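You operate a simulated robot arm through the tools that you are given. There is no shell and no other tool. Be economical: measure what you need, move in short steps, check, and stop when the job is done.

The job below is to be done with a simulated robot arm. You get a single attempt, and the scene is never put back.

## Task
Fit the chute and run the three packs off into the crate.
Fine: chute in before the isolator goes on; the counter reaches three while the belt runs; end with belt switch and isolator off. Where these are worked on the way, their far stop is far enough and under half their travel is too little: belt switch.

The check looks at the end state, three seconds after you hand in, the way a careful person would. Anything else that was tipped, shoved, dropped, spilled or broken makes it a failure.

## Robot
A 7-joint arm with a two-finger parallel gripper on a trunk, on a base that drives. Base frame: it is fixed to the floor where the robot stands at the start and does not move with it; the origin is under the middle of the robot, x ahead of it, y to its left, z up. Readings come in m, degrees, newtons and seconds.
With the tool pointing down near the work surface it reaches from about 0.24 to 0.72 m from the robot's upright axis, wherever it stands. Its first joint turns from -115.0 to 115.0 degrees. Places, roughly: belt speed knob [1.3, -0.5, 0.5]; belt switch [1.9, -0.6, 0.8]; chute slot [1, -0.2, 0.6]; conveyor belt [1.3, -0.2, 0.6]; dolly brake lever [0.5, -0.4, 0.2]; isolator handle [2.2, -0.7, 0.8]; pack counter [1.3, -0.5, 0.5]; reset button [1.5, -0.5, 0.5]; sealed pack [1.5, 0, 0.75]. Payload 3.91 kg.
The tool frame sits at the grasp point between the pads (the TCP): z along the fingers, y along the line on which they close. The tips reach 0.03 m beyond it. The gripper opens to 0.11 m. The fingers are 0.02 m wide and 0.01 m thick; the gripper's body (0.048 by 0.112 m) begins 0.055 m behind the TCP.
Orientation is told as [roll, pitch, yaw] about the base's x, y, z axes, in that order, counted from this pose: with the fingers straight down and closing along the base's y, the tool's x points along the base's -x, its y along +y and its z along -z.

## Interface
- The arm moves only by the tool step_arm. Its argument "moves" is a list of rows, each a list of 3 entries, a list of its own where there are three numbers: the shift along the tool's x, y, z in units of 250 mm (1.0 is 250 mm), then the turn, a rotation vector about the tool's x, y, z in units of 180 degrees (1.0 is 180 degrees), then the gripper command, from -1 (shut) to 1 (fully open), values between in proportion. In form: [[[x, y, z], [ax, ay, az], fingers], ...]. A call has 1 to 12 rows; each row is the pose to reach, as a shift and turn from the pose commanded when the call began, along the tool's axes at that moment. A call with a number of a shift or a turn outside -1 to 1 is refused whole. Rows are played at 5 a second. More than 0.05 m and 8.6 degrees between two rows, or a gripper value outside its range, and nothing of the call is played. Where a pose cannot be reached the arm comes as near as it can. A force on the tool above 40 N (or 10 N above the force at the start of the call, whichever is more), or a blocked arm, ends the call early, and 0.2 s more pass. Each finger travels about 0.108 m/s and halts on what it meets, pressing with about 38 N; the grip force reading is that of the motor and also rises with nothing between the fingers. The clock runs only during rows and for 0.2 s after the last one: add rows that repeat a pose to give the fingers time. The reply holds the time, the measured pose of the TCP, the force on the tool along the base axes, the opening and the grip force, in the units named above and with some noise, with the torque about the TCP (base axes, N m) and any sound that the robot's microphone picked up, and new pictures: "show" is both (left out), scene, wrist or none.
- Cameras (640 x 400 px; columns grow to the right, rows downward): "scene" is now at [0.0055, 0.0985, 1.3834]; the picture's right is [-0.60, -0.80, 0.00], its down [-0.56, 0.42, -0.72] and it looks along [0.57, -0.43, -0.70] (base axes); focal length 285 px, centre (320, 200). "wrist" rides on the gripper at [0.072, 0.017, -0.103] in the tool frame; the picture's right is [-0.23, 0.97, 0.00], its down [-0.76, -0.18, -0.62] and it looks along [-0.61, -0.14, 0.78] (tool axes); focal length 222 px, centre (320, 200).
- lift_body(by): slides the trunk up (or, below 0, down) by that many m; the arm and the scene camera ride with it, the base frame stays. It gives what a move gives, with no picture.
- base_move(legs): drives the robot by 1 to 6 legs, each [ahead, turn to the left] in m and degrees, along the robot's own axes; the way and the turn of a leg run together, so that a leg with both is an arc; at most 1.5 m and 180 degrees a leg. The arm and the cameras ride along, it lands a little off, and it stops where it bumps. It gives what a move gives, and a new picture of the scene camera.
- pan_tilt(pan, tilt): turns the head with the scene camera to pan (to the left, within 155 degrees either way) and tilt (down, from -29 to 69), counted from straight ahead of the robot. It gives what a move gives, and a new picture of the scene camera.
- measure_at(camera, pixels): for up to 12 pixels [column, row] of the newest picture of that camera ("zoom" is the newest enlarged one), the place [x, y, z] in the base frame of the surface seen there, good to about 0.003 m, but the place of the scene camera against the robot may be out by one fixed shift of up to 0.025 m in any direction. The clock stands still meanwhile.
- inspect(camera, box): a new picture of the part [left, top, right, bottom] of that camera's present view, enlarged. The clock stands still meanwhile.
- sign_off(): hands the job in; it is judged then, once.

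Work in short steps. Measure before you move; look again where a grasp or a placing could have gone wrong, and mend it. You have 80 turns and 260 pictures in all, those below and enlarged ones among them. Open the gripper and draw the arm clear of the work before you hand the job in, unless the task says otherwise; then end with one line.

The tools are called as name(argument=value, ...) on one line, values as JSON. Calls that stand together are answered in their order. step_arm: Moves the arm, as the interface text tells. Its arguments: {"type":"object","properties":{"moves":{"type":"array","items":{"type":"array"}},"show":{"type":"string","enum":["both","scene","wrist","none"]}},"required":["moves"]} The other tools are called the same way: lift_body (by) slides the trunk up or down; base_move (legs) drives the base; pan_tilt (pan, tilt) turns the head that bears the scene camera; measure_at (camera, pixels) gives the place of the surface under pixels of a picture; inspect (camera, box) takes an enlarged picture of a part of a camera's view; sign_off () hands the job in.

At the start:

```text
clock: 0.0
eef_pos: [0.4338, -0.2451, 0.9924]
ee_rot: [-0.1, 0.0, 0.1]
force: [0.6, -0.4, 0.2]
moment: [0.0, 0.0, 0.03]
finger_gap: 0.11
finger_force: 0.1
trunk travel left (down, up): [-0.475, 0.515]
robot x, y, heading: [0.0027, 0.0021, 0.1]
head pan, tilt: [-36.8, 44.3]
```

scene: 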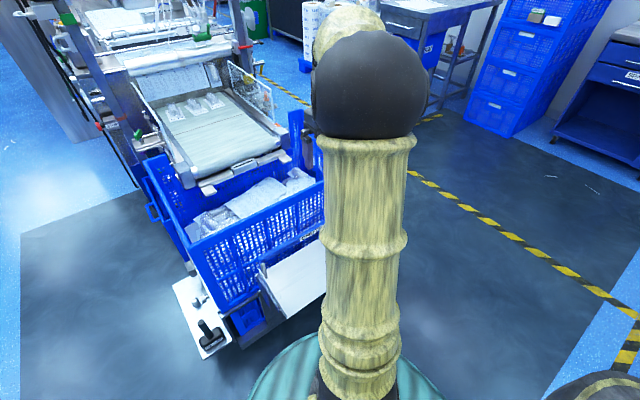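
wrist: 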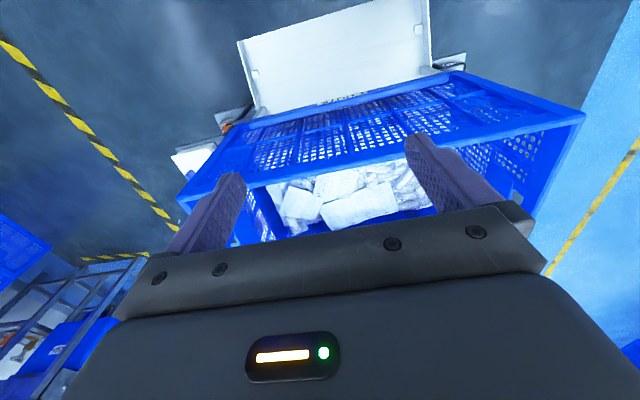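

The scene shows the conveyor, a crate on a dolly, and a white plate (maybe the chute) hanging in front of the crate near (300,280). I look closer at several parts.

inspect(camera="scene", box=[120, 40, 330, 200])

inspect(camera="scene", box=[150, 170, 350, 370])

pan_tilt(pan=-20, tilt=25)

```text
2.50 times, centred on (225, 120) of scene
```

zoom: 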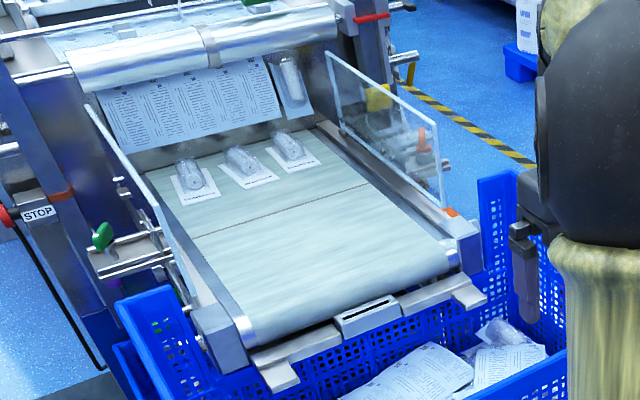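

```text
2.00 times, centred on (250, 270) of scene
```

zoom: 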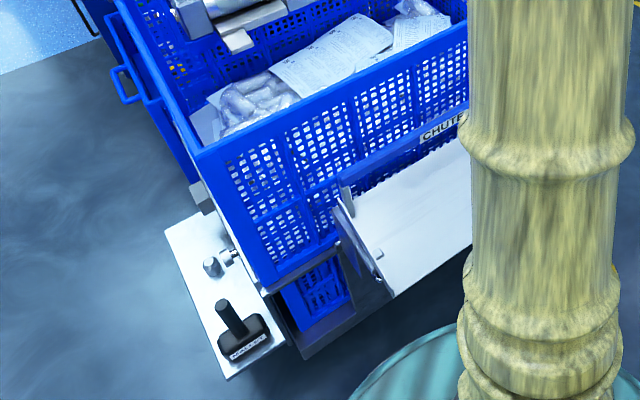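

```text
clock: 0.8
eef_pos: [0.4303, -0.2453, 0.9922]
ee_rot: [0.0, 0.0, 0.0]
force: [0.1, -0.2, -0.4]
moment: [-0.01, 0.0, 0.0]
finger_gap: 0.1103
finger_force: 0.0
trunk travel left (down, up): [-0.475, 0.515]
robot x, y, heading: [-0.0029, 0.0021, 0.1]
head pan, tilt: [-20.0, 25.0]
```

scene: 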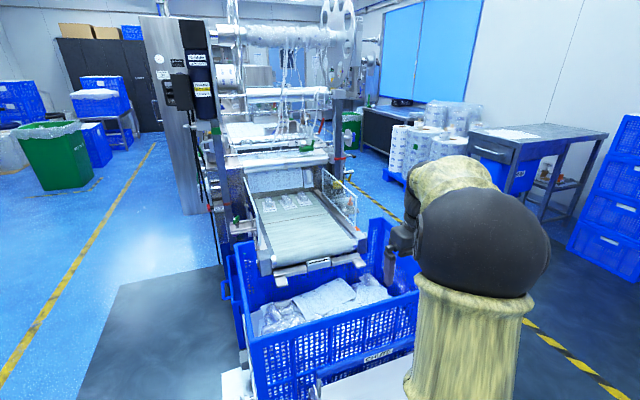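

The chute hangs on the crate's front face, and the slot block is at the belt end. I look closer at the chute with the wrist camera and at the slot, belt and machine.

inspect(camera="wrist", box=[160, 0, 500, 212])

inspect(camera="scene", box=[220, 160, 420, 290])

inspect(camera="scene", box=[130, 10, 290, 110])

pan_tilt(pan=-25, tilt=60)

```text
1.88 times, centred on (330, 106) of wrist
```

zoom: 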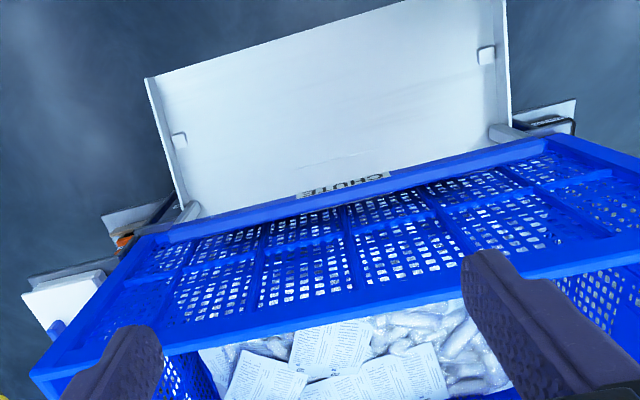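

```text
3.08 times, centred on (320, 225) of scene
```

zoom: 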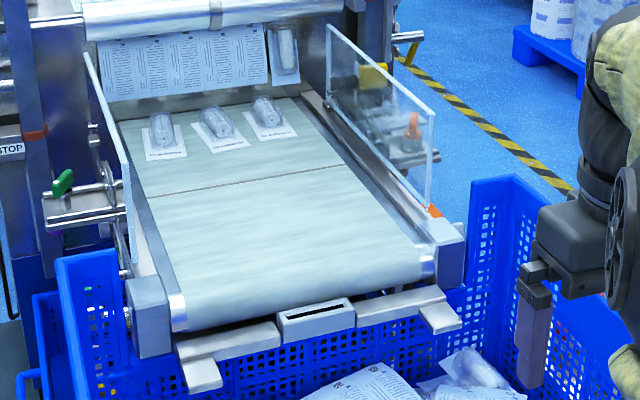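

```text
4.00 times, centred on (210, 60) of scene
```

zoom: 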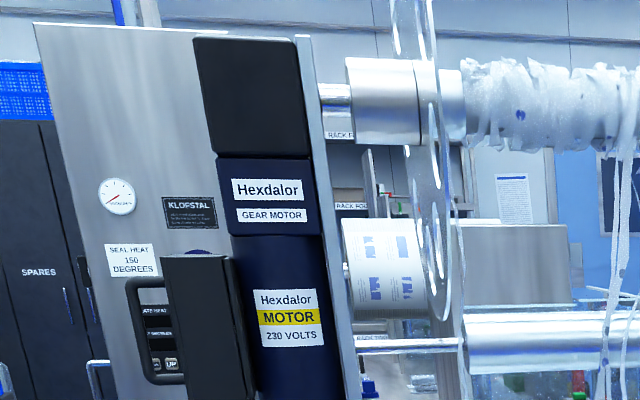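

```text
clock: 1.8
eef_pos: [0.4324, -0.2447, 0.9918]
ee_rot: [0.1, 0.1, -0.1]
force: [-0.1, -0.2, 0.1]
moment: [-0.02, 0.01, 0.02]
finger_gap: 0.11
finger_force: 0.0
trunk travel left (down, up): [-0.475, 0.515]
robot x, y, heading: [-0.0007, 0.0012, 0.2]
head pan, tilt: [-25.0, 60.0]
```

scene: 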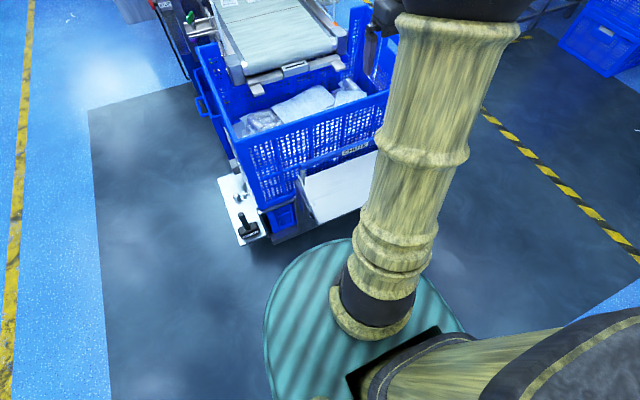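

I measure the chute's outline and features, the crate rim, plus the same points in the scene camera to find its shift.

measure_at(camera="wrist", pixels=[[241, 43], [425, 4], [256, 108], [425, 62], [256, 74], [419, 30], [340, 55], [259, 115], [432, 70], [320, 105], [190, 200], [580, 117]])

inspect(camera="scene", box=[190, 30, 400, 250])

```text
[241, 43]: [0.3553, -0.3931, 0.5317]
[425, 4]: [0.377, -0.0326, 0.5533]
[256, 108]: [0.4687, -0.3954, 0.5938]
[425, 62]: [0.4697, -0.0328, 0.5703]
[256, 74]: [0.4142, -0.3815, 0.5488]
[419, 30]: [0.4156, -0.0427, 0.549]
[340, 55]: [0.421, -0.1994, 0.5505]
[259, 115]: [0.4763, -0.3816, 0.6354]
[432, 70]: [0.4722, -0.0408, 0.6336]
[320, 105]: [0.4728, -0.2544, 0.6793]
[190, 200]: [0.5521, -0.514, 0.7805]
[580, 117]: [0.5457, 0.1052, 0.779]
```

```text
1.82 times, centred on (295, 140) of scene
```

zoom: 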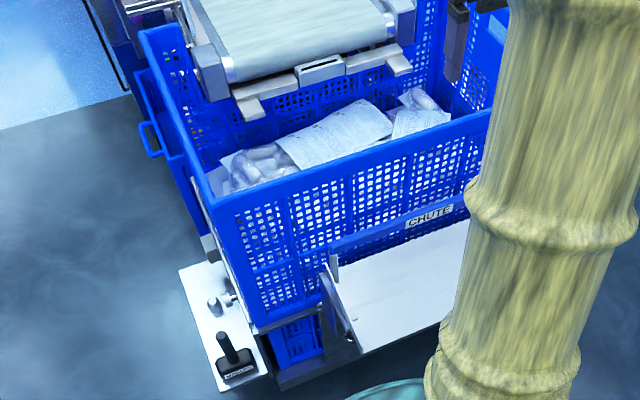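

I want a cleaner view of the chute: I back the robot away and look at it, and measure the scene meanwhile.

base_move(legs=[[-0.5, 0]])

pan_tilt(pan=-15, tilt=35)

```text
clock: 5.2
eef_pos: [-0.0624, -0.2447, 0.993]
ee_rot: [0.0, 0.0, 0.1]
force: [0.1, 0.1, -0.2]
moment: [0.01, -0.01, 0.0]
finger_gap: 0.1101
finger_force: 0.0
trunk travel left (down, up): [-0.475, 0.515]
robot x, y, heading: [-0.4934, 0.0004, 0.3]
head pan, tilt: [-25.0, 60.0]
```

scene: 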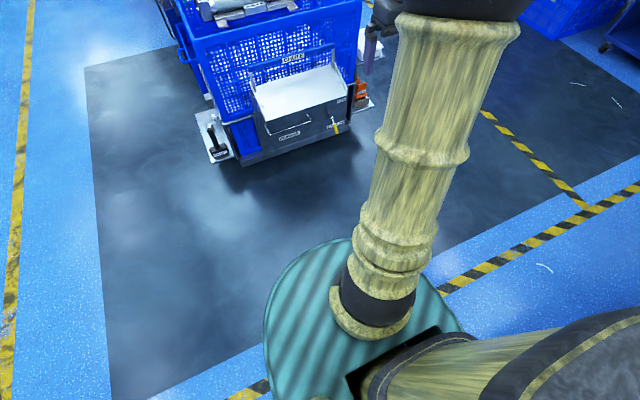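

```text
clock: 6.1
eef_pos: [-0.0622, -0.2443, 0.9934]
ee_rot: [0.1, 0.1, 0.0]
force: [0.2, 0.2, -0.1]
moment: [0.0, -0.01, -0.01]
finger_gap: 0.11
finger_force: 0.2
trunk travel left (down, up): [-0.475, 0.515]
robot x, y, heading: [-0.4945, -0.0034, 0.1]
head pan, tilt: [-15.0, 35.0]
```

scene: 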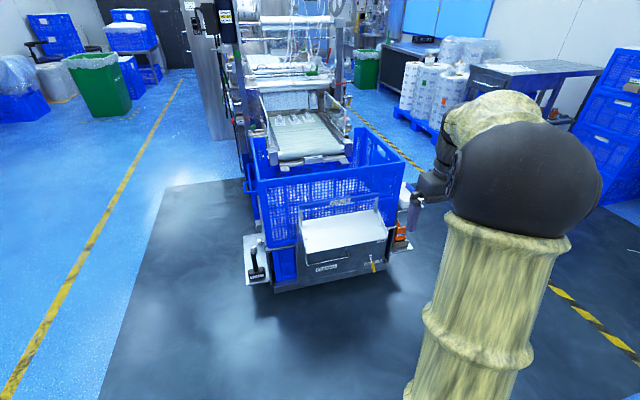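

Now the chute is visible as a bin-like piece on the crate's front. I enlarge it.

inspect(camera="scene", box=[235, 180, 425, 300])

inspect(camera="scene", box=[240, 90, 400, 190])

measure_at(camera="scene", pixels=[[302, 215], [380, 205], [302, 252], [385, 243], [340, 205], [340, 232], [307, 248], [323, 268], [370, 264], [255, 275], [303, 207], [376, 197]])

inspect(camera="wrist", box=[0, 0, 640, 400])

```text
3.33 times, centred on (330, 240) of scene
```

zoom: 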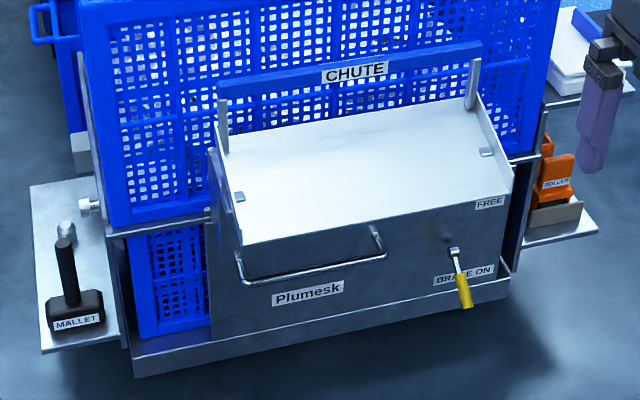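

```text
4.00 times, centred on (320, 140) of scene
```

zoom: 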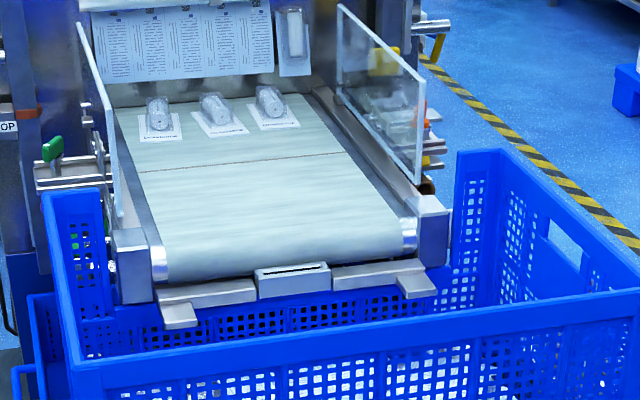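

```text
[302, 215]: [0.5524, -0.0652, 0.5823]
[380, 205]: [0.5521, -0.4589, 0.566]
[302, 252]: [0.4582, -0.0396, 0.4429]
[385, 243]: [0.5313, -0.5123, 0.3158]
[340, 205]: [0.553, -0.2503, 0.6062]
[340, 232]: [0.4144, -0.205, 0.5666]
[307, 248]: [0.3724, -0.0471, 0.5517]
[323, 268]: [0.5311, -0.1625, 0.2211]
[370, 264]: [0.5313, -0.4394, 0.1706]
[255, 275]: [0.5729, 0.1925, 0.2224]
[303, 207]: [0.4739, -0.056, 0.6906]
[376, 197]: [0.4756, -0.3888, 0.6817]
```

```text
1.00 times, centred on (320, 200) of wrist (not enlarged: the box is as wide or as high as the picture)
```

zoom: 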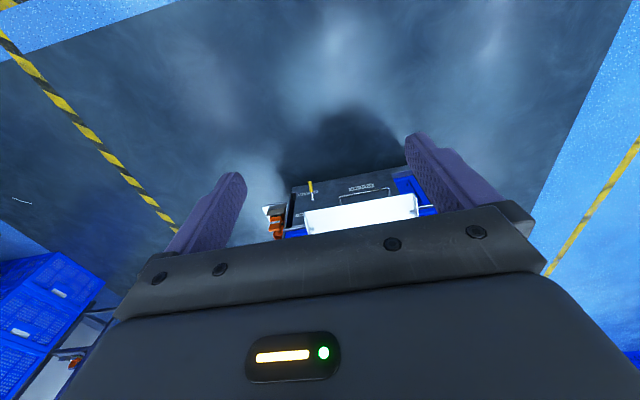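

I lower the trunk to see the chute and dolly front more from the side, and read the far machine controls too.

lift_body(by=-0.4)

pan_tilt(pan=-16, tilt=20)

inspect(camera="scene", box=[220, 140, 420, 300])

inspect(camera="wrist", box=[200, 60, 480, 240])

```text
clock: 9.9
eef_pos: [-0.0619, -0.2457, 0.5921]
ee_rot: [-0.1, 0.1, 0.0]
force: [0.2, 0.5, 0.9]
moment: [0.02, 0.02, -0.02]
finger_gap: 0.1101
finger_force: 0.0
trunk travel left (down, up): [-0.075, 0.915]
robot x, y, heading: [-0.4963, 0.0021, -0.1]
head pan, tilt: [-15.0, 35.0]
```

```text
clock: 10.7
eef_pos: [-0.0604, -0.245, 0.5924]
ee_rot: [0.0, 0.0, 0.0]
force: [-0.5, -0.7, -0.3]
moment: [-0.02, 0.04, 0.01]
finger_gap: 0.1099
finger_force: 0.2
trunk travel left (down, up): [-0.075, 0.915]
robot x, y, heading: [-0.4933, -0.0028, -0.1]
head pan, tilt: [-16.0, 20.0]
```

scene: 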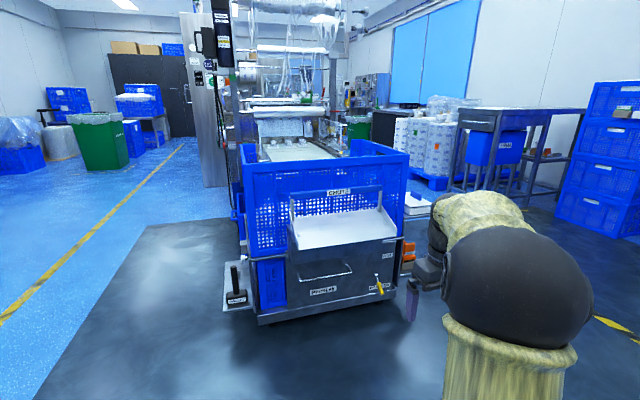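

```text
2.50 times, centred on (320, 220) of scene
```

zoom: 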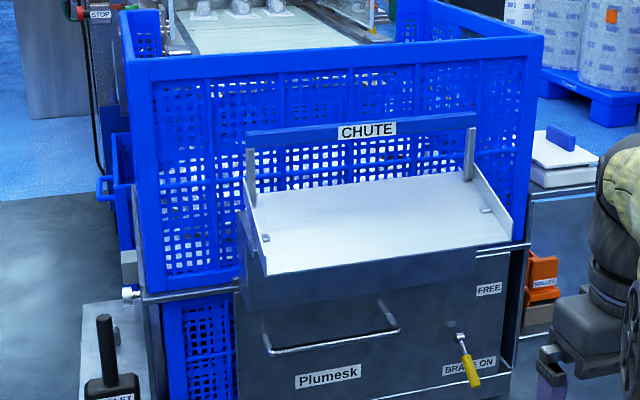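

```text
2.22 times, centred on (340, 150) of wrist
```

zoom: 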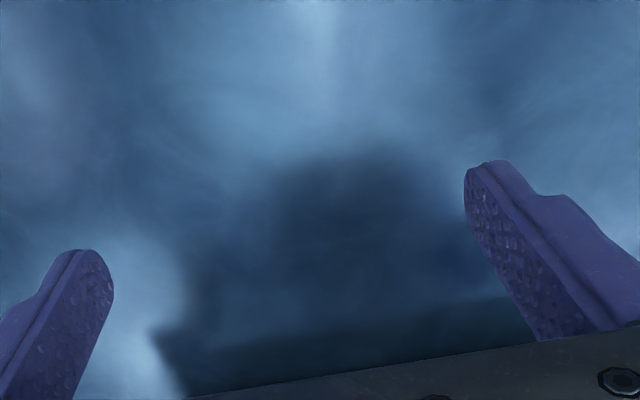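

The tongue is not visible from here; I raise and drive forward so that the wrist camera looks at the chute from close.

lift_body(by=0.25)

base_move(legs=[[0.22, 0]])

inspect(camera="wrist", box=[0, 0, 640, 400])

```text
clock: 13.2
eef_pos: [-0.0613, -0.2443, 0.8423]
ee_rot: [0.0, 0.0, 0.0]
force: [-0.4, 0.6, 0.8]
moment: [0.02, -0.02, -0.05]
finger_gap: 0.1099
finger_force: 0.0
trunk travel left (down, up): [-0.325, 0.665]
robot x, y, heading: [-0.4957, -0.002, 0.0]
head pan, tilt: [-16.0, 20.0]
```

```text
clock: 15.1
eef_pos: [0.1562, -0.2457, 0.8427]
ee_rot: [0.0, 0.1, 0.0]
force: [-0.3, 0.0, -0.3]
moment: [0.01, 0.0, 0.01]
finger_gap: 0.1097
finger_force: 0.1
trunk travel left (down, up): [-0.325, 0.665]
robot x, y, heading: [-0.2744, 0.0042, 0.0]
head pan, tilt: [-16.0, 20.0]
```

scene: 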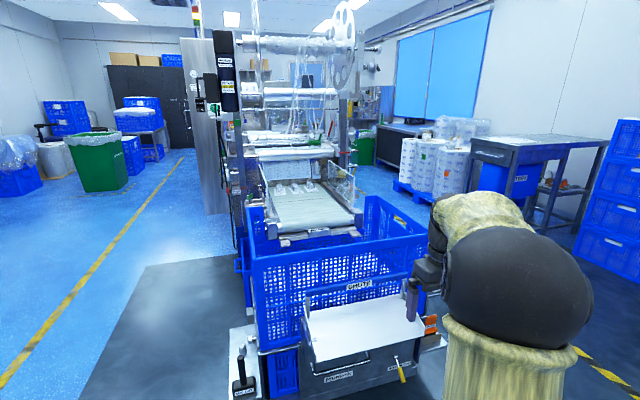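

```text
1.00 times, centred on (320, 200) of wrist (not enlarged: the box is as wide or as high as the picture)
```

zoom: 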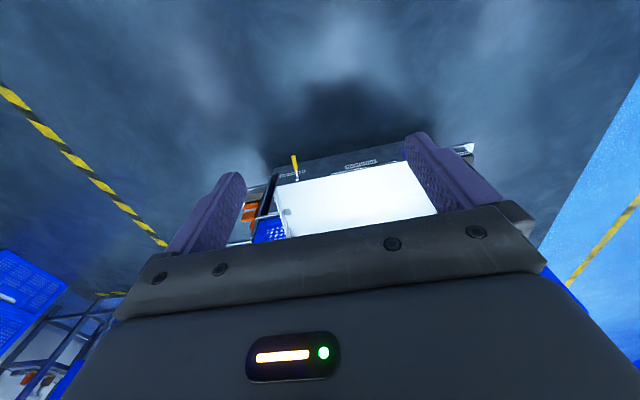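

inspect(camera="scene", box=[290, 260, 450, 390])

inspect(camera="scene", box=[240, 160, 400, 260])

measure_at(camera="scene", pixels=[[303, 240], [320, 237], [335, 234], [286, 244], [352, 230], [290, 237], [356, 222], [288, 222]])

```text
3.08 times, centred on (370, 325) of scene
```

zoom: 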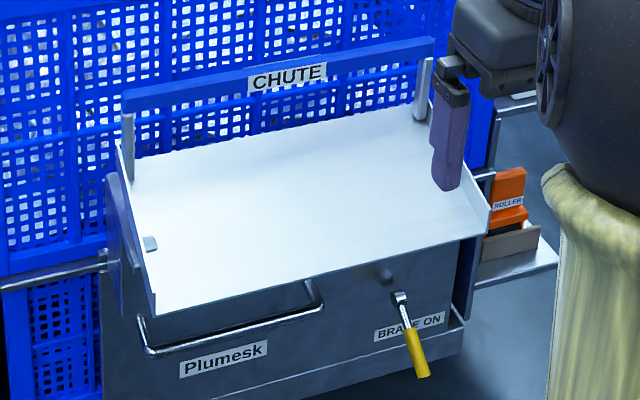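

```text
4.00 times, centred on (320, 210) of scene
```

zoom: 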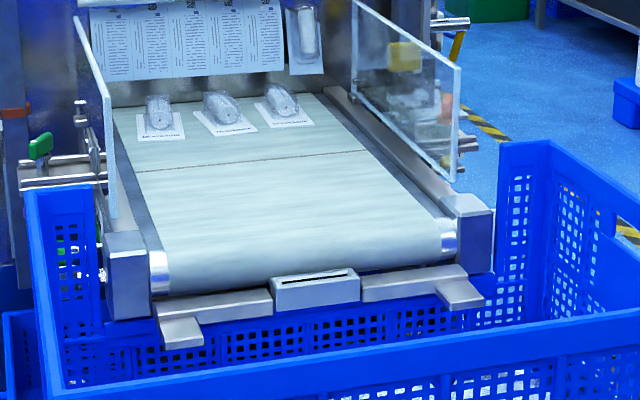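

```text
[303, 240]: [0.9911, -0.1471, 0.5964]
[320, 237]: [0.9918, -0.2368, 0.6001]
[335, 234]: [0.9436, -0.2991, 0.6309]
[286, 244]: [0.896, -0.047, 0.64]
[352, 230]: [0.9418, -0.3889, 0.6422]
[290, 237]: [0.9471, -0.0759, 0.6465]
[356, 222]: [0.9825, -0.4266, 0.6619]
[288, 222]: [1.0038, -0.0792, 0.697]
```

The blue bar on two posts labelled CHUTE seems to be the chute's handle, at about x 0.474, z 0.68. I survey the -y side where the controls are before picking.

pan_tilt(pan=-60, tilt=35)

measure_at(camera="scene", pixels=[[100, 150], [200, 150], [300, 100], [400, 100], [500, 150], [300, 200], [100, 250], [200, 60]])

```text
clock: 16.2
eef_pos: [0.1572, -0.2443, 0.8426]
ee_rot: [0.0, 0.0, 0.0]
force: [-0.5, -1.1, 0.4]
moment: [-0.01, 0.04, -0.02]
finger_gap: 0.1101
finger_force: 0.0
trunk travel left (down, up): [-0.325, 0.665]
robot x, y, heading: [-0.2747, -0.001, 0.4]
head pan, tilt: [-60.0, 35.0]
```

scene: 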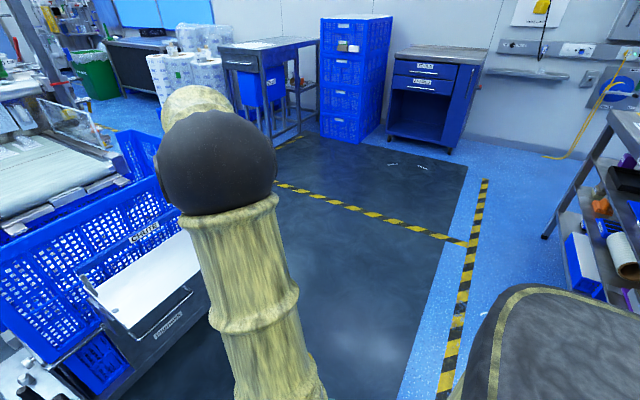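

```text
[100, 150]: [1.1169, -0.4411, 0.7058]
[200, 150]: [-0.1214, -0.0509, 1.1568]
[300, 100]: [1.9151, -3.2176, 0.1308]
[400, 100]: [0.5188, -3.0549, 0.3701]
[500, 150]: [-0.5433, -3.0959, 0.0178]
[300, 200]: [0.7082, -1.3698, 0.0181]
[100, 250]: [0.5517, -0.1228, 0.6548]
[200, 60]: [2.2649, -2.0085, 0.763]
```

The -y side is free floor (tape at y≈-1.4). I drive round there to look at the counter, switch and isolator.

base_move(legs=[[0, -80], [1.15, 0], [0, 80], [0.9, 0]])

pan_tilt(pan=45, tilt=25)

```text
clock: 38.0
eef_pos: [1.3018, -1.3658, 0.8433]
ee_rot: [0.0, 0.0, 0.3]
force: [0.7, 0.6, 0.0]
moment: [-0.03, -0.02, 0.05]
finger_gap: 0.1099
finger_force: 0.1
trunk travel left (down, up): [-0.325, 0.665]
robot x, y, heading: [0.8718, -1.1242, 0.5]
head pan, tilt: [-60.0, 35.0]
```

scene: 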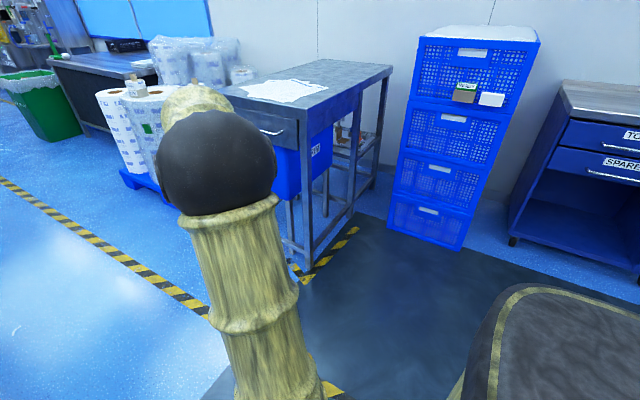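

```text
clock: 39.9
eef_pos: [1.3011, -1.3655, 0.8422]
ee_rot: [0.0, 0.0, 0.2]
force: [0.1, 0.0, 0.4]
moment: [-0.02, -0.01, 0.0]
finger_gap: 0.1102
finger_force: 0.0
trunk travel left (down, up): [-0.325, 0.665]
robot x, y, heading: [0.8664, -1.1257, 0.4]
head pan, tilt: [45.0, 25.0]
```

scene: 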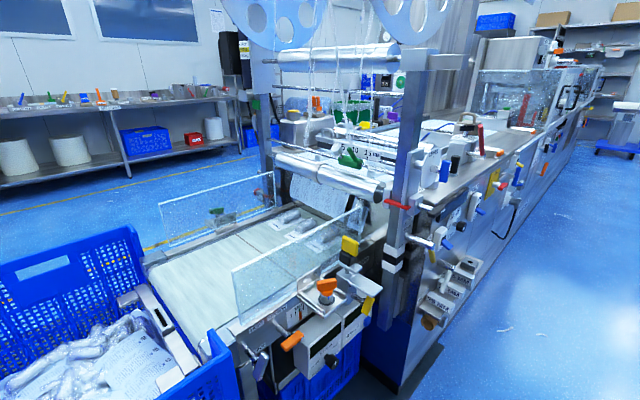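

Good view of the operating side. I enlarge the panel, the machine side controls, and the slot block.

inspect(camera="scene", box=[225, 250, 385, 400])

inspect(camera="scene", box=[380, 160, 540, 340])

inspect(camera="scene", box=[380, 80, 560, 200])

inspect(camera="scene", box=[100, 230, 240, 390])

```text
2.67 times, centred on (305, 325) of scene
```

zoom: 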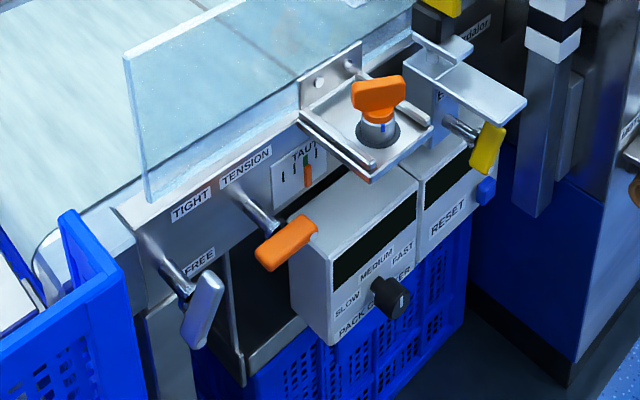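

```text
2.22 times, centred on (460, 250) of scene
```

zoom: 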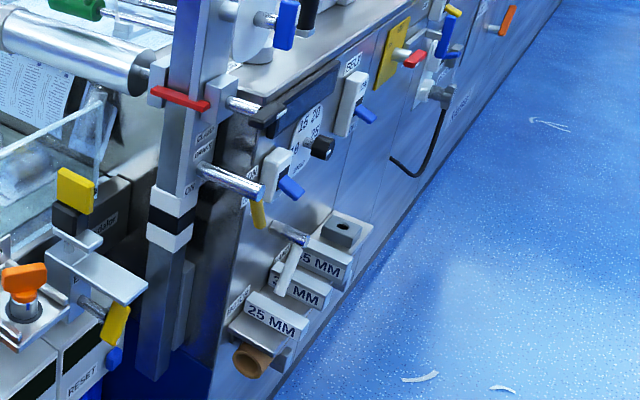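

```text
3.33 times, centred on (470, 140) of scene
```

zoom: 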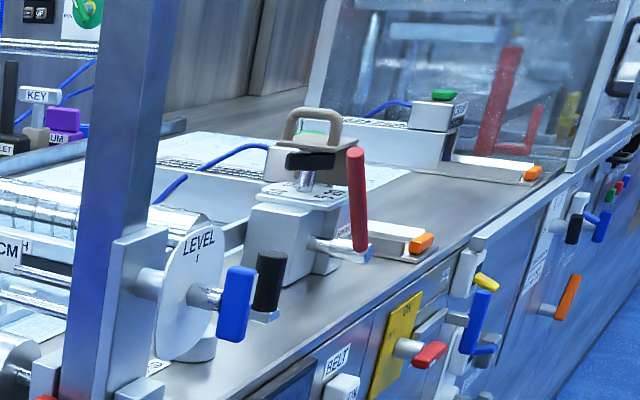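

```text
2.50 times, centred on (170, 310) of scene
```

zoom: 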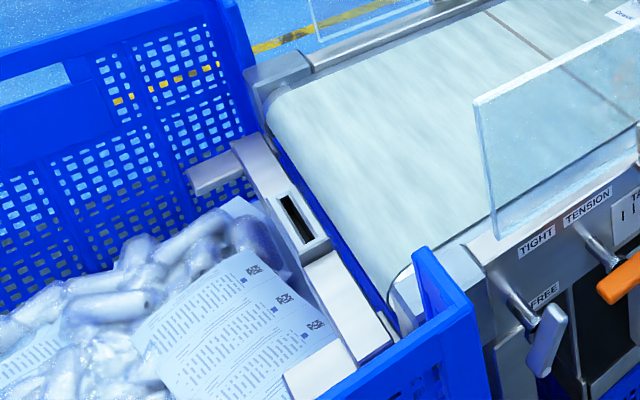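

I measure the slot block, ledges and crate rims from here.

measure_at(camera="zoom", pixels=[[283, 198], [310, 240], [265, 200], [293, 255], [328, 238], [285, 185], [250, 150], [215, 175], [350, 300], [315, 380], [425, 255], [475, 300]])

inspect(camera="scene", box=[425, 170, 505, 230])

```text
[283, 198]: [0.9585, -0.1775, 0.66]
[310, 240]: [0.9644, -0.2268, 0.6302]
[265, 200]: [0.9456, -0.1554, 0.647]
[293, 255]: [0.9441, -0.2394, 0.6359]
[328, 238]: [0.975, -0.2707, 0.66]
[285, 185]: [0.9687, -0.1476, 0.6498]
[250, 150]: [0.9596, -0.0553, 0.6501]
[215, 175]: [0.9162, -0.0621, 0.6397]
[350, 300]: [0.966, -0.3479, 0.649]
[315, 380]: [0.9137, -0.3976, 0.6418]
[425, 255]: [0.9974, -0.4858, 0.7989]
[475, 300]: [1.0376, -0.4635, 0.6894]
```

```text
6.67 times, centred on (465, 200) of scene
```

zoom: 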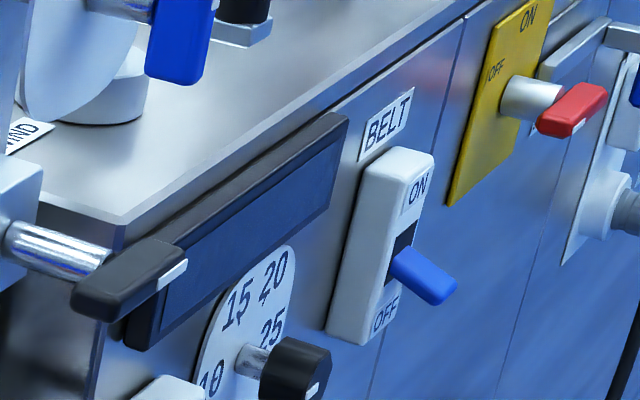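

Belt toggle (blue, now OFF/down) and isolator (red on yellow plate, OFF) are identified. Now I drive back to the front to pick the chute.

base_move(legs=[[-1.2, 0], [0, 90], [0.92, 0], [0, -90]])

lift_body(by=0.2)

pan_tilt(pan=10, tilt=40)

```text
clock: 63.5
eef_pos: [0.0629, -0.4392, 0.8428]
ee_rot: [0.0, 0.0, 0.8]
force: [-0.2, 0.5, 0.1]
moment: [0.03, 0.0, -0.02]
finger_gap: 0.1101
finger_force: 0.0
trunk travel left (down, up): [-0.325, 0.665]
robot x, y, heading: [-0.371, -0.2015, 0.9]
head pan, tilt: [45.0, 25.0]
```

scene: 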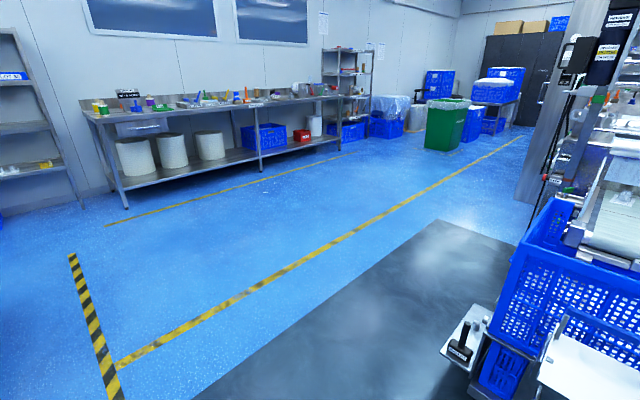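

```text
clock: 65.7
eef_pos: [0.0654, -0.44, 1.0423]
ee_rot: [0.0, 0.0, 0.8]
force: [-0.5, -0.6, -0.4]
moment: [0.03, 0.0, -0.02]
finger_gap: 0.1101
finger_force: 0.0
trunk travel left (down, up): [-0.525, 0.465]
robot x, y, heading: [-0.3714, -0.1996, 0.8]
head pan, tilt: [45.0, 25.0]
```

```text
clock: 66.7
eef_pos: [0.0637, -0.4393, 1.0424]
ee_rot: [-0.1, 0.0, 0.7]
force: [-0.3, 0.5, -0.2]
moment: [0.01, 0.0, 0.01]
finger_gap: 0.1101
finger_force: 0.0
trunk travel left (down, up): [-0.525, 0.465]
robot x, y, heading: [-0.3735, -0.2032, 0.7]
head pan, tilt: [10.0, 40.0]
```

scene: 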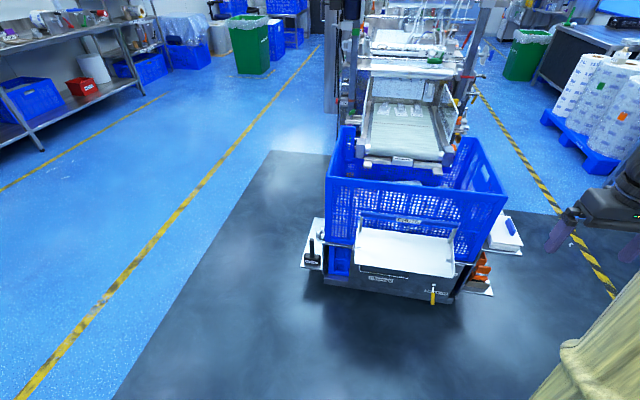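

I drive forward a bit and, at safe height, bring the tool over the handle bar, without the yaw turn yet, to measure it with the wrist camera.

base_move(legs=[[0.2, -0.7]])

step_arm(moves=[[[0, 0.15, 0], [0, 0, 0], 1], [[0, 0.3, 0], [0, 0, 0], 1], [[0, 0.45, 0], [0, 0, 0], 1], [[0, 0.6, 0], [0, 0, 0], 1], [[0, 0.75, 0], [0, 0, 0], 1], [[0, 0.9, 0], [0, 0, 0], 1], [[0, 0.9, 0], [0, 0, 0], 1]], show="both")

```text
clock: 68.5
eef_pos: [0.2644, -0.4422, 1.0424]
ee_rot: [0.0, 0.0, 0.0]
force: [0.2, -0.6, -1.0]
moment: [-0.02, 0.08, -0.01]
finger_gap: 0.1101
finger_force: 0.2
trunk travel left (down, up): [-0.525, 0.465]
robot x, y, heading: [-0.1707, -0.1984, -0.0]
head pan, tilt: [10.0, 40.0]
```

scene: 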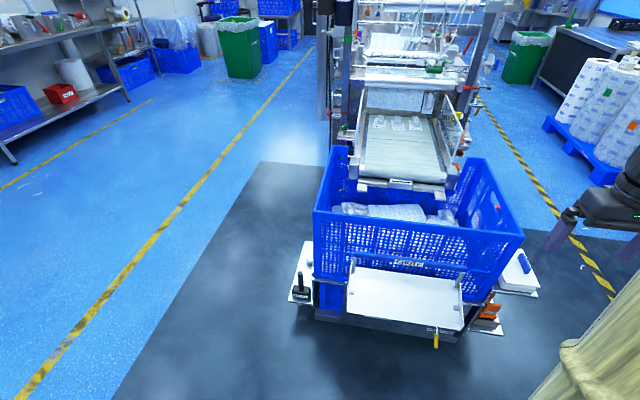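

```text
clock: 70.1
eef_pos: [0.2641, -0.2171, 1.0403]
ee_rot: [0.0, 0.0, -0.1]
force: [0.6, -0.1, 0.9]
moment: [0.0, 0.0, 0.0]
finger_gap: 0.1101
finger_force: 0.1
trunk travel left (down, up): [-0.525, 0.465]
robot x, y, heading: [-0.1695, -0.1981, -0.1]
head pan, tilt: [10.0, 40.0]
```

scene: 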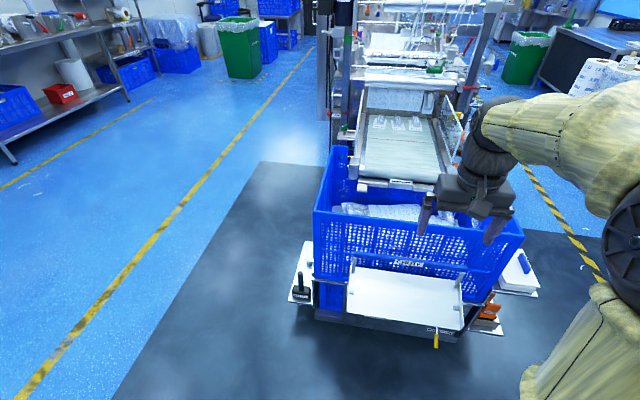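
wrist: 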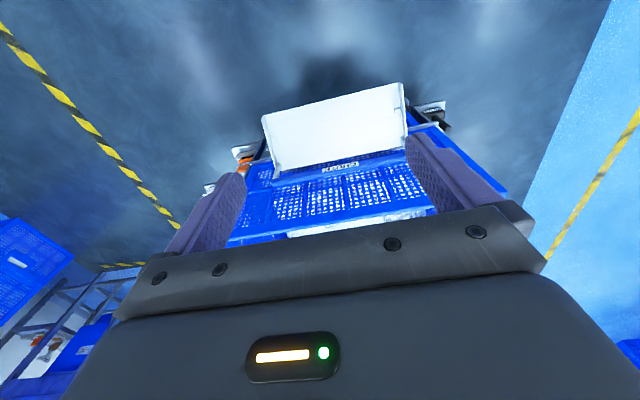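

inspect(camera="wrist", box=[230, 70, 450, 210])

inspect(camera="scene", box=[330, 240, 480, 350])

```text
2.86 times, centred on (340, 140) of wrist
```

zoom: 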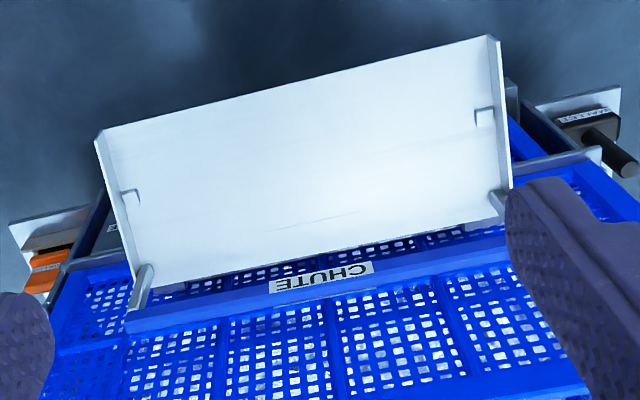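

```text
3.64 times, centred on (405, 295) of scene
```

zoom: 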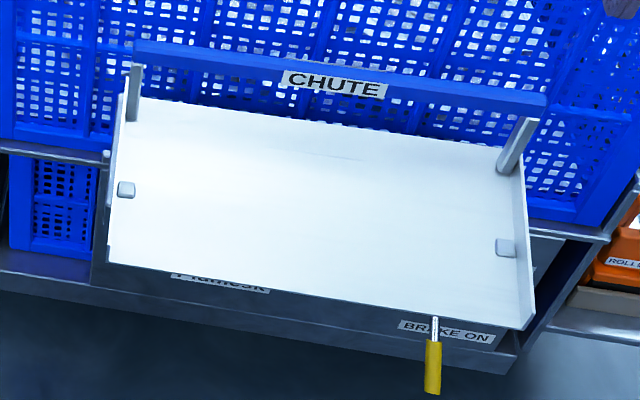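

The bar clearly belongs to the chute. I measure it in the wrist zoom... the newest zoom is the scene one, so I use the raw wrist pixels and scene pixels both, to also get the scene shift.

measure_at(camera="wrist", pixels=[[277, 179], [282, 184], [342, 164], [342, 168], [342, 173], [395, 159], [400, 153], [264, 118], [402, 84], [280, 165], [404, 137], [330, 176]])

measure_at(camera="zoom", pixels=[[137, 45], [540, 98], [335, 70], [335, 90], [137, 58], [535, 110], [110, 258], [522, 325], [128, 190], [503, 246], [320, 130], [320, 270]])

```text
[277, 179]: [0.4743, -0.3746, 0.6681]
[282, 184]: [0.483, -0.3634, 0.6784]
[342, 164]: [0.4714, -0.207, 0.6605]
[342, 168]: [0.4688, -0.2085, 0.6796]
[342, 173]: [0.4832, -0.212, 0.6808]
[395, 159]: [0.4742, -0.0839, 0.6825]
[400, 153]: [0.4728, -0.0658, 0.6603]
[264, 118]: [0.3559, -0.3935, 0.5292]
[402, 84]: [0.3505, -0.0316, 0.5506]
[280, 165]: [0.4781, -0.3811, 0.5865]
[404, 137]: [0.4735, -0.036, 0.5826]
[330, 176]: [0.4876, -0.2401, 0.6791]
```

```text
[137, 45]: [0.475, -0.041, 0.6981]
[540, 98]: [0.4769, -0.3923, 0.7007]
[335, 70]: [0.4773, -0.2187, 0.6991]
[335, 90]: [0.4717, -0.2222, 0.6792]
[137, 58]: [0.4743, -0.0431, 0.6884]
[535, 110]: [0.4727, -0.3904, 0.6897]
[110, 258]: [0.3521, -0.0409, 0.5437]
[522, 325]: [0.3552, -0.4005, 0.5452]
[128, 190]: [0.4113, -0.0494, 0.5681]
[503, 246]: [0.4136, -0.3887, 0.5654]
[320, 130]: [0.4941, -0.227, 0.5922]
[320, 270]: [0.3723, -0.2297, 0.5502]
```

Bar: x 0.4715–0.490, z 0.655–0.681, mid y -0.212. Scene readings carry a shift of about (0,-0.007,+0.018). I check the clearance to the crate rim behind the bar.

inspect(camera="scene", box=[310, 190, 530, 290])

measure_at(camera="zoom", pixels=[[50, 66], [50, 72], [50, 78], [250, 98], [250, 104], [250, 110], [250, 116], [450, 130], [450, 137], [250, 150], [250, 180]])

```text
2.91 times, centred on (420, 240) of scene
```

zoom: 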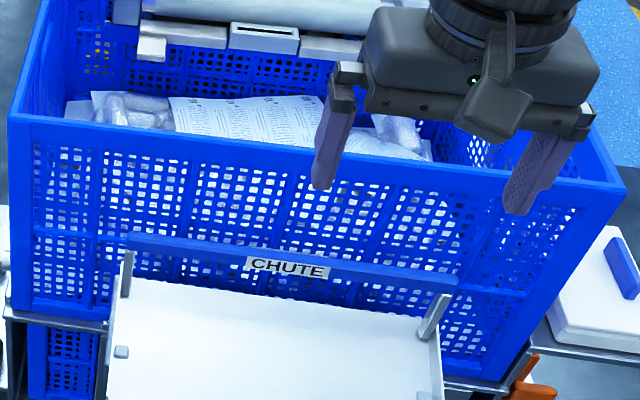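

```text
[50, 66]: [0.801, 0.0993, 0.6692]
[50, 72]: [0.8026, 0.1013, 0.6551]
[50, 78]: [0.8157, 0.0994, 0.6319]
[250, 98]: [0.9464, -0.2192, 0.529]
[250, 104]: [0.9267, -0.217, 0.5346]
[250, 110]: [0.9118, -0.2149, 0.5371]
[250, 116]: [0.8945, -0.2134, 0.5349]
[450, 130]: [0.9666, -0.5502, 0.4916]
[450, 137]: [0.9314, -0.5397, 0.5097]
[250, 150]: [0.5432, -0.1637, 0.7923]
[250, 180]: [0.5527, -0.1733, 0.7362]
```

Rim face is at x≈0.543, leaving a few mm for the gripper body; I'll aim at x=0.478. I turn the tool by +90° yaw and move above the bar.

step_arm(moves=[[[-0.078, 0.002, 0.044], [0, 0, -0.04545], 0.2], [[-0.156, 0.004, 0.088], [0, 0, -0.0909], 0.1], [[-0.234, 0.006, 0.132], [0, 0, -0.13636], 0], [[-0.312, 0.008, 0.176], [0, 0, -0.1818], 0], [[-0.39, 0.01, 0.22], [0, 0, -0.22727], 0], [[-0.468, 0.012, 0.264], [0, 0, -0.2727], 0], [[-0.546, 0.014, 0.308], [0, 0, -0.31818], 0], [[-0.624, 0.016, 0.352], [0, 0, -0.3636], 0], [[-0.702, 0.018, 0.396], [0, 0, -0.40909], 0], [[-0.78, 0.02, 0.44], [0, 0, -0.4545], 0], [[-0.856, 0.02, 0.484], [0, 0, -0.5], 0], [[-0.856, 0.02, 0.484], [0, 0, -0.5], 0]], show="both")

```text
clock: 72.7
eef_pos: [0.4774, -0.2121, 0.9205]
ee_rot: [0.1, -0.2, 90.1]
force: [0.3, -0.7, 0.0]
moment: [-0.03, 0.02, 0.02]
finger_gap: 0.0548
finger_force: 0.1
trunk travel left (down, up): [-0.525, 0.465]
robot x, y, heading: [-0.1663, -0.1996, -0.2]
head pan, tilt: [10.0, 40.0]
```

scene: 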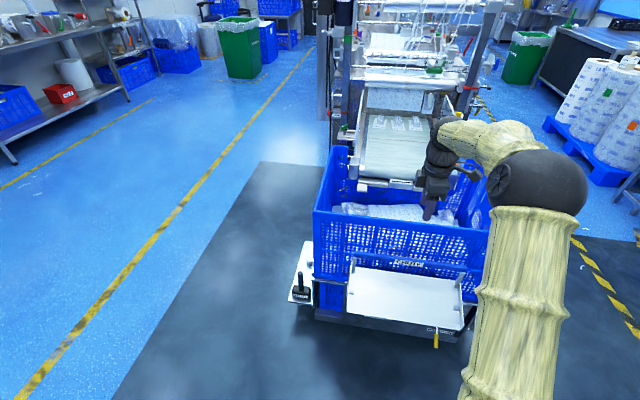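
wrist: 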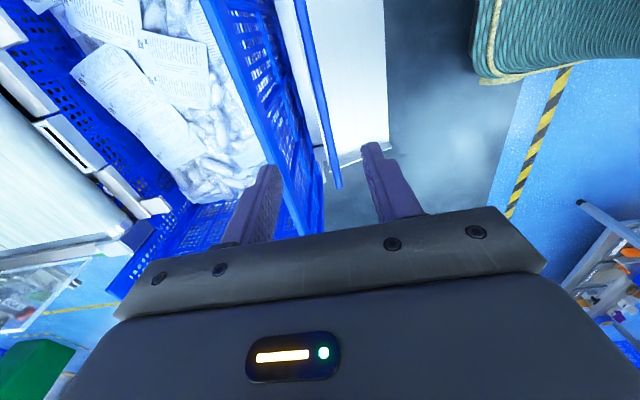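

The wrist camera also sees the slot (~(60,145)) and the rim and bar. I measure these.

inspect(camera="wrist", box=[0, 0, 400, 260])

measure_at(camera="wrist", pixels=[[315, 80], [308, 80], [225, 60], [240, 60], [252, 60], [262, 130], [38, 124], [90, 170], [60, 146], [70, 145], [150, 208], [335, 170]])

```text
1.54 times, centred on (200, 130) of wrist
```

zoom: 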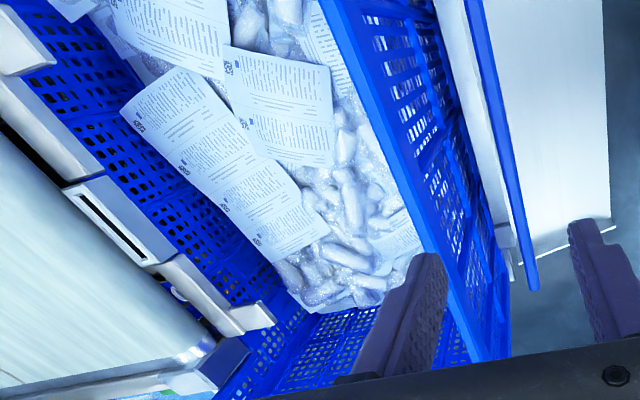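

```text
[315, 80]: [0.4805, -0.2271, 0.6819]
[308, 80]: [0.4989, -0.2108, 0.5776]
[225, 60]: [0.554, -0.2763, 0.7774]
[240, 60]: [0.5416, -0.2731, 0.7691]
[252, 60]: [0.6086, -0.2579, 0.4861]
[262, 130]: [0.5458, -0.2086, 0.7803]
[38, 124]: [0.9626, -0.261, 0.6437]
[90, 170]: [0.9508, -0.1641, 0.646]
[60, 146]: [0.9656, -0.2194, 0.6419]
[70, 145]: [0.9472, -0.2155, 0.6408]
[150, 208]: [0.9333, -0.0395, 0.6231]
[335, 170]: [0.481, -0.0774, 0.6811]
```

I descend to the bar in stages (fingers half open), stopping on force.

step_arm(moves=[[[0, 0, 0.16], [0, 0, 0], 0], [[0, 0, 0.32], [0, 0, 0], 0], [[0, 0, 0.48], [0, 0, 0], 0], [[0, 0, 0.64], [0, 0, 0], 0], [[0, 0, 0.78], [0, 0, 0], 0], [[0, 0, 0.9], [0, 0, 0], 0], [[0, 0, 0.99], [0, 0, 0], 0], [[0, 0, 0.99], [0, 0, 0], 0]], show="both")

```text
clock: 74.5
eef_pos: [0.4775, -0.2122, 0.6739]
ee_rot: [0.0, 0.1, 89.9]
force: [0.4, -0.4, -0.3]
moment: [0.0, 0.02, 0.01]
finger_gap: 0.055
finger_force: 0.0
trunk travel left (down, up): [-0.525, 0.465]
robot x, y, heading: [-0.1707, -0.1991, -0.1]
head pan, tilt: [10.0, 40.0]
```

scene: 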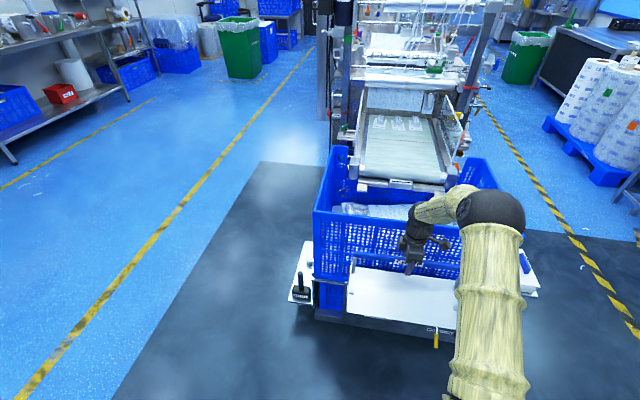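
wrist: 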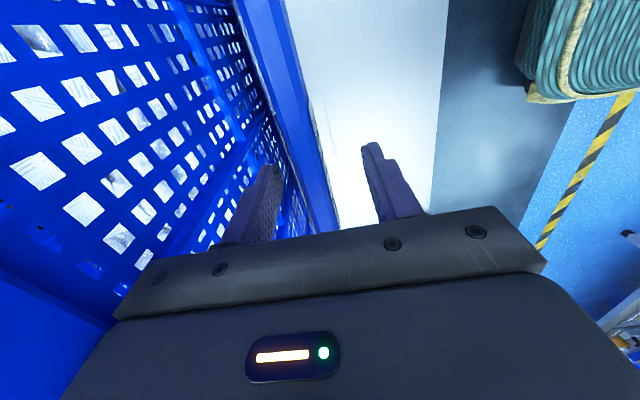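

No contact and the bar lies between the fingers. I centre by 3 mm and close.

step_arm(moves=[[[0, -0.012, 0.015], [0, 0, 0], 0], [[0, -0.012, 0.015], [0, 0, 0], -1], [[0, -0.012, 0.015], [0, 0, 0], -1], [[0, -0.012, 0.015], [0, 0, 0], -1], [[0, -0.012, 0.015], [0, 0, 0], -1]], show="wrist")

```text
clock: 75.7
eef_pos: [0.4796, -0.2126, 0.6706]
ee_rot: [0.0, 0.0, 90.0]
force: [1.4, -0.2, 0.3]
moment: [0.02, -0.11, -0.04]
finger_gap: 0.0141
finger_force: 37.9
trunk travel left (down, up): [-0.525, 0.465]
robot x, y, heading: [-0.1711, -0.1983, 0.2]
head pan, tilt: [10.0, 40.0]
```

wrist: 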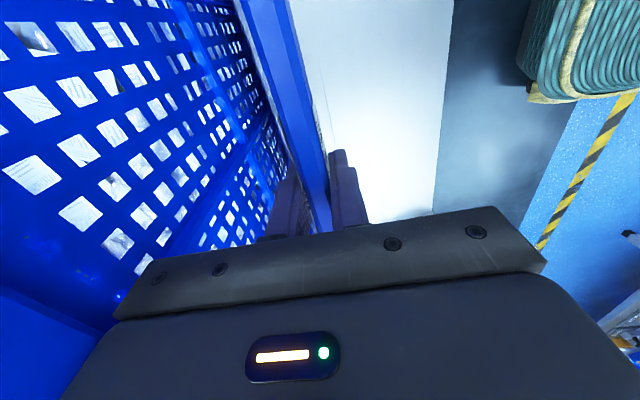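

Gripped (14 mm). I lift a few cm and read the force.

step_arm(moves=[[[0, 0, -0.04], [0, 0, 0], -1], [[0, 0, -0.1], [0, 0, 0], -1], [[0, 0, -0.2], [0, 0, 0], -1], [[0, 0, -0.3], [0, 0, 0], -1], [[0, 0, -0.3], [0, 0, 0], -1]], show="both")

```text
clock: 76.9
eef_pos: [0.4796, -0.2119, 0.7446]
ee_rot: [0.0, 0.0, 89.9]
force: [0.5, -1.1, -3.8]
moment: [0.01, -0.12, -0.02]
finger_gap: 0.0136
finger_force: 38.3
trunk travel left (down, up): [-0.525, 0.465]
robot x, y, heading: [-0.1687, -0.1996, 0.1]
head pan, tilt: [10.0, 40.0]
```

scene: 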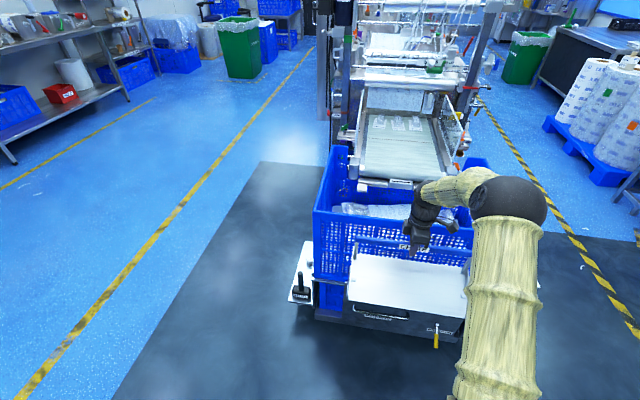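
wrist: 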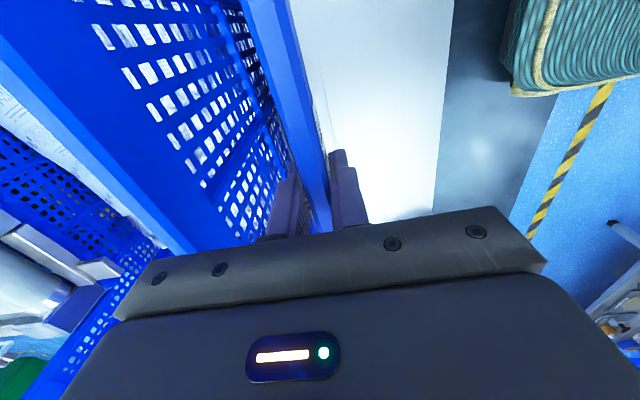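

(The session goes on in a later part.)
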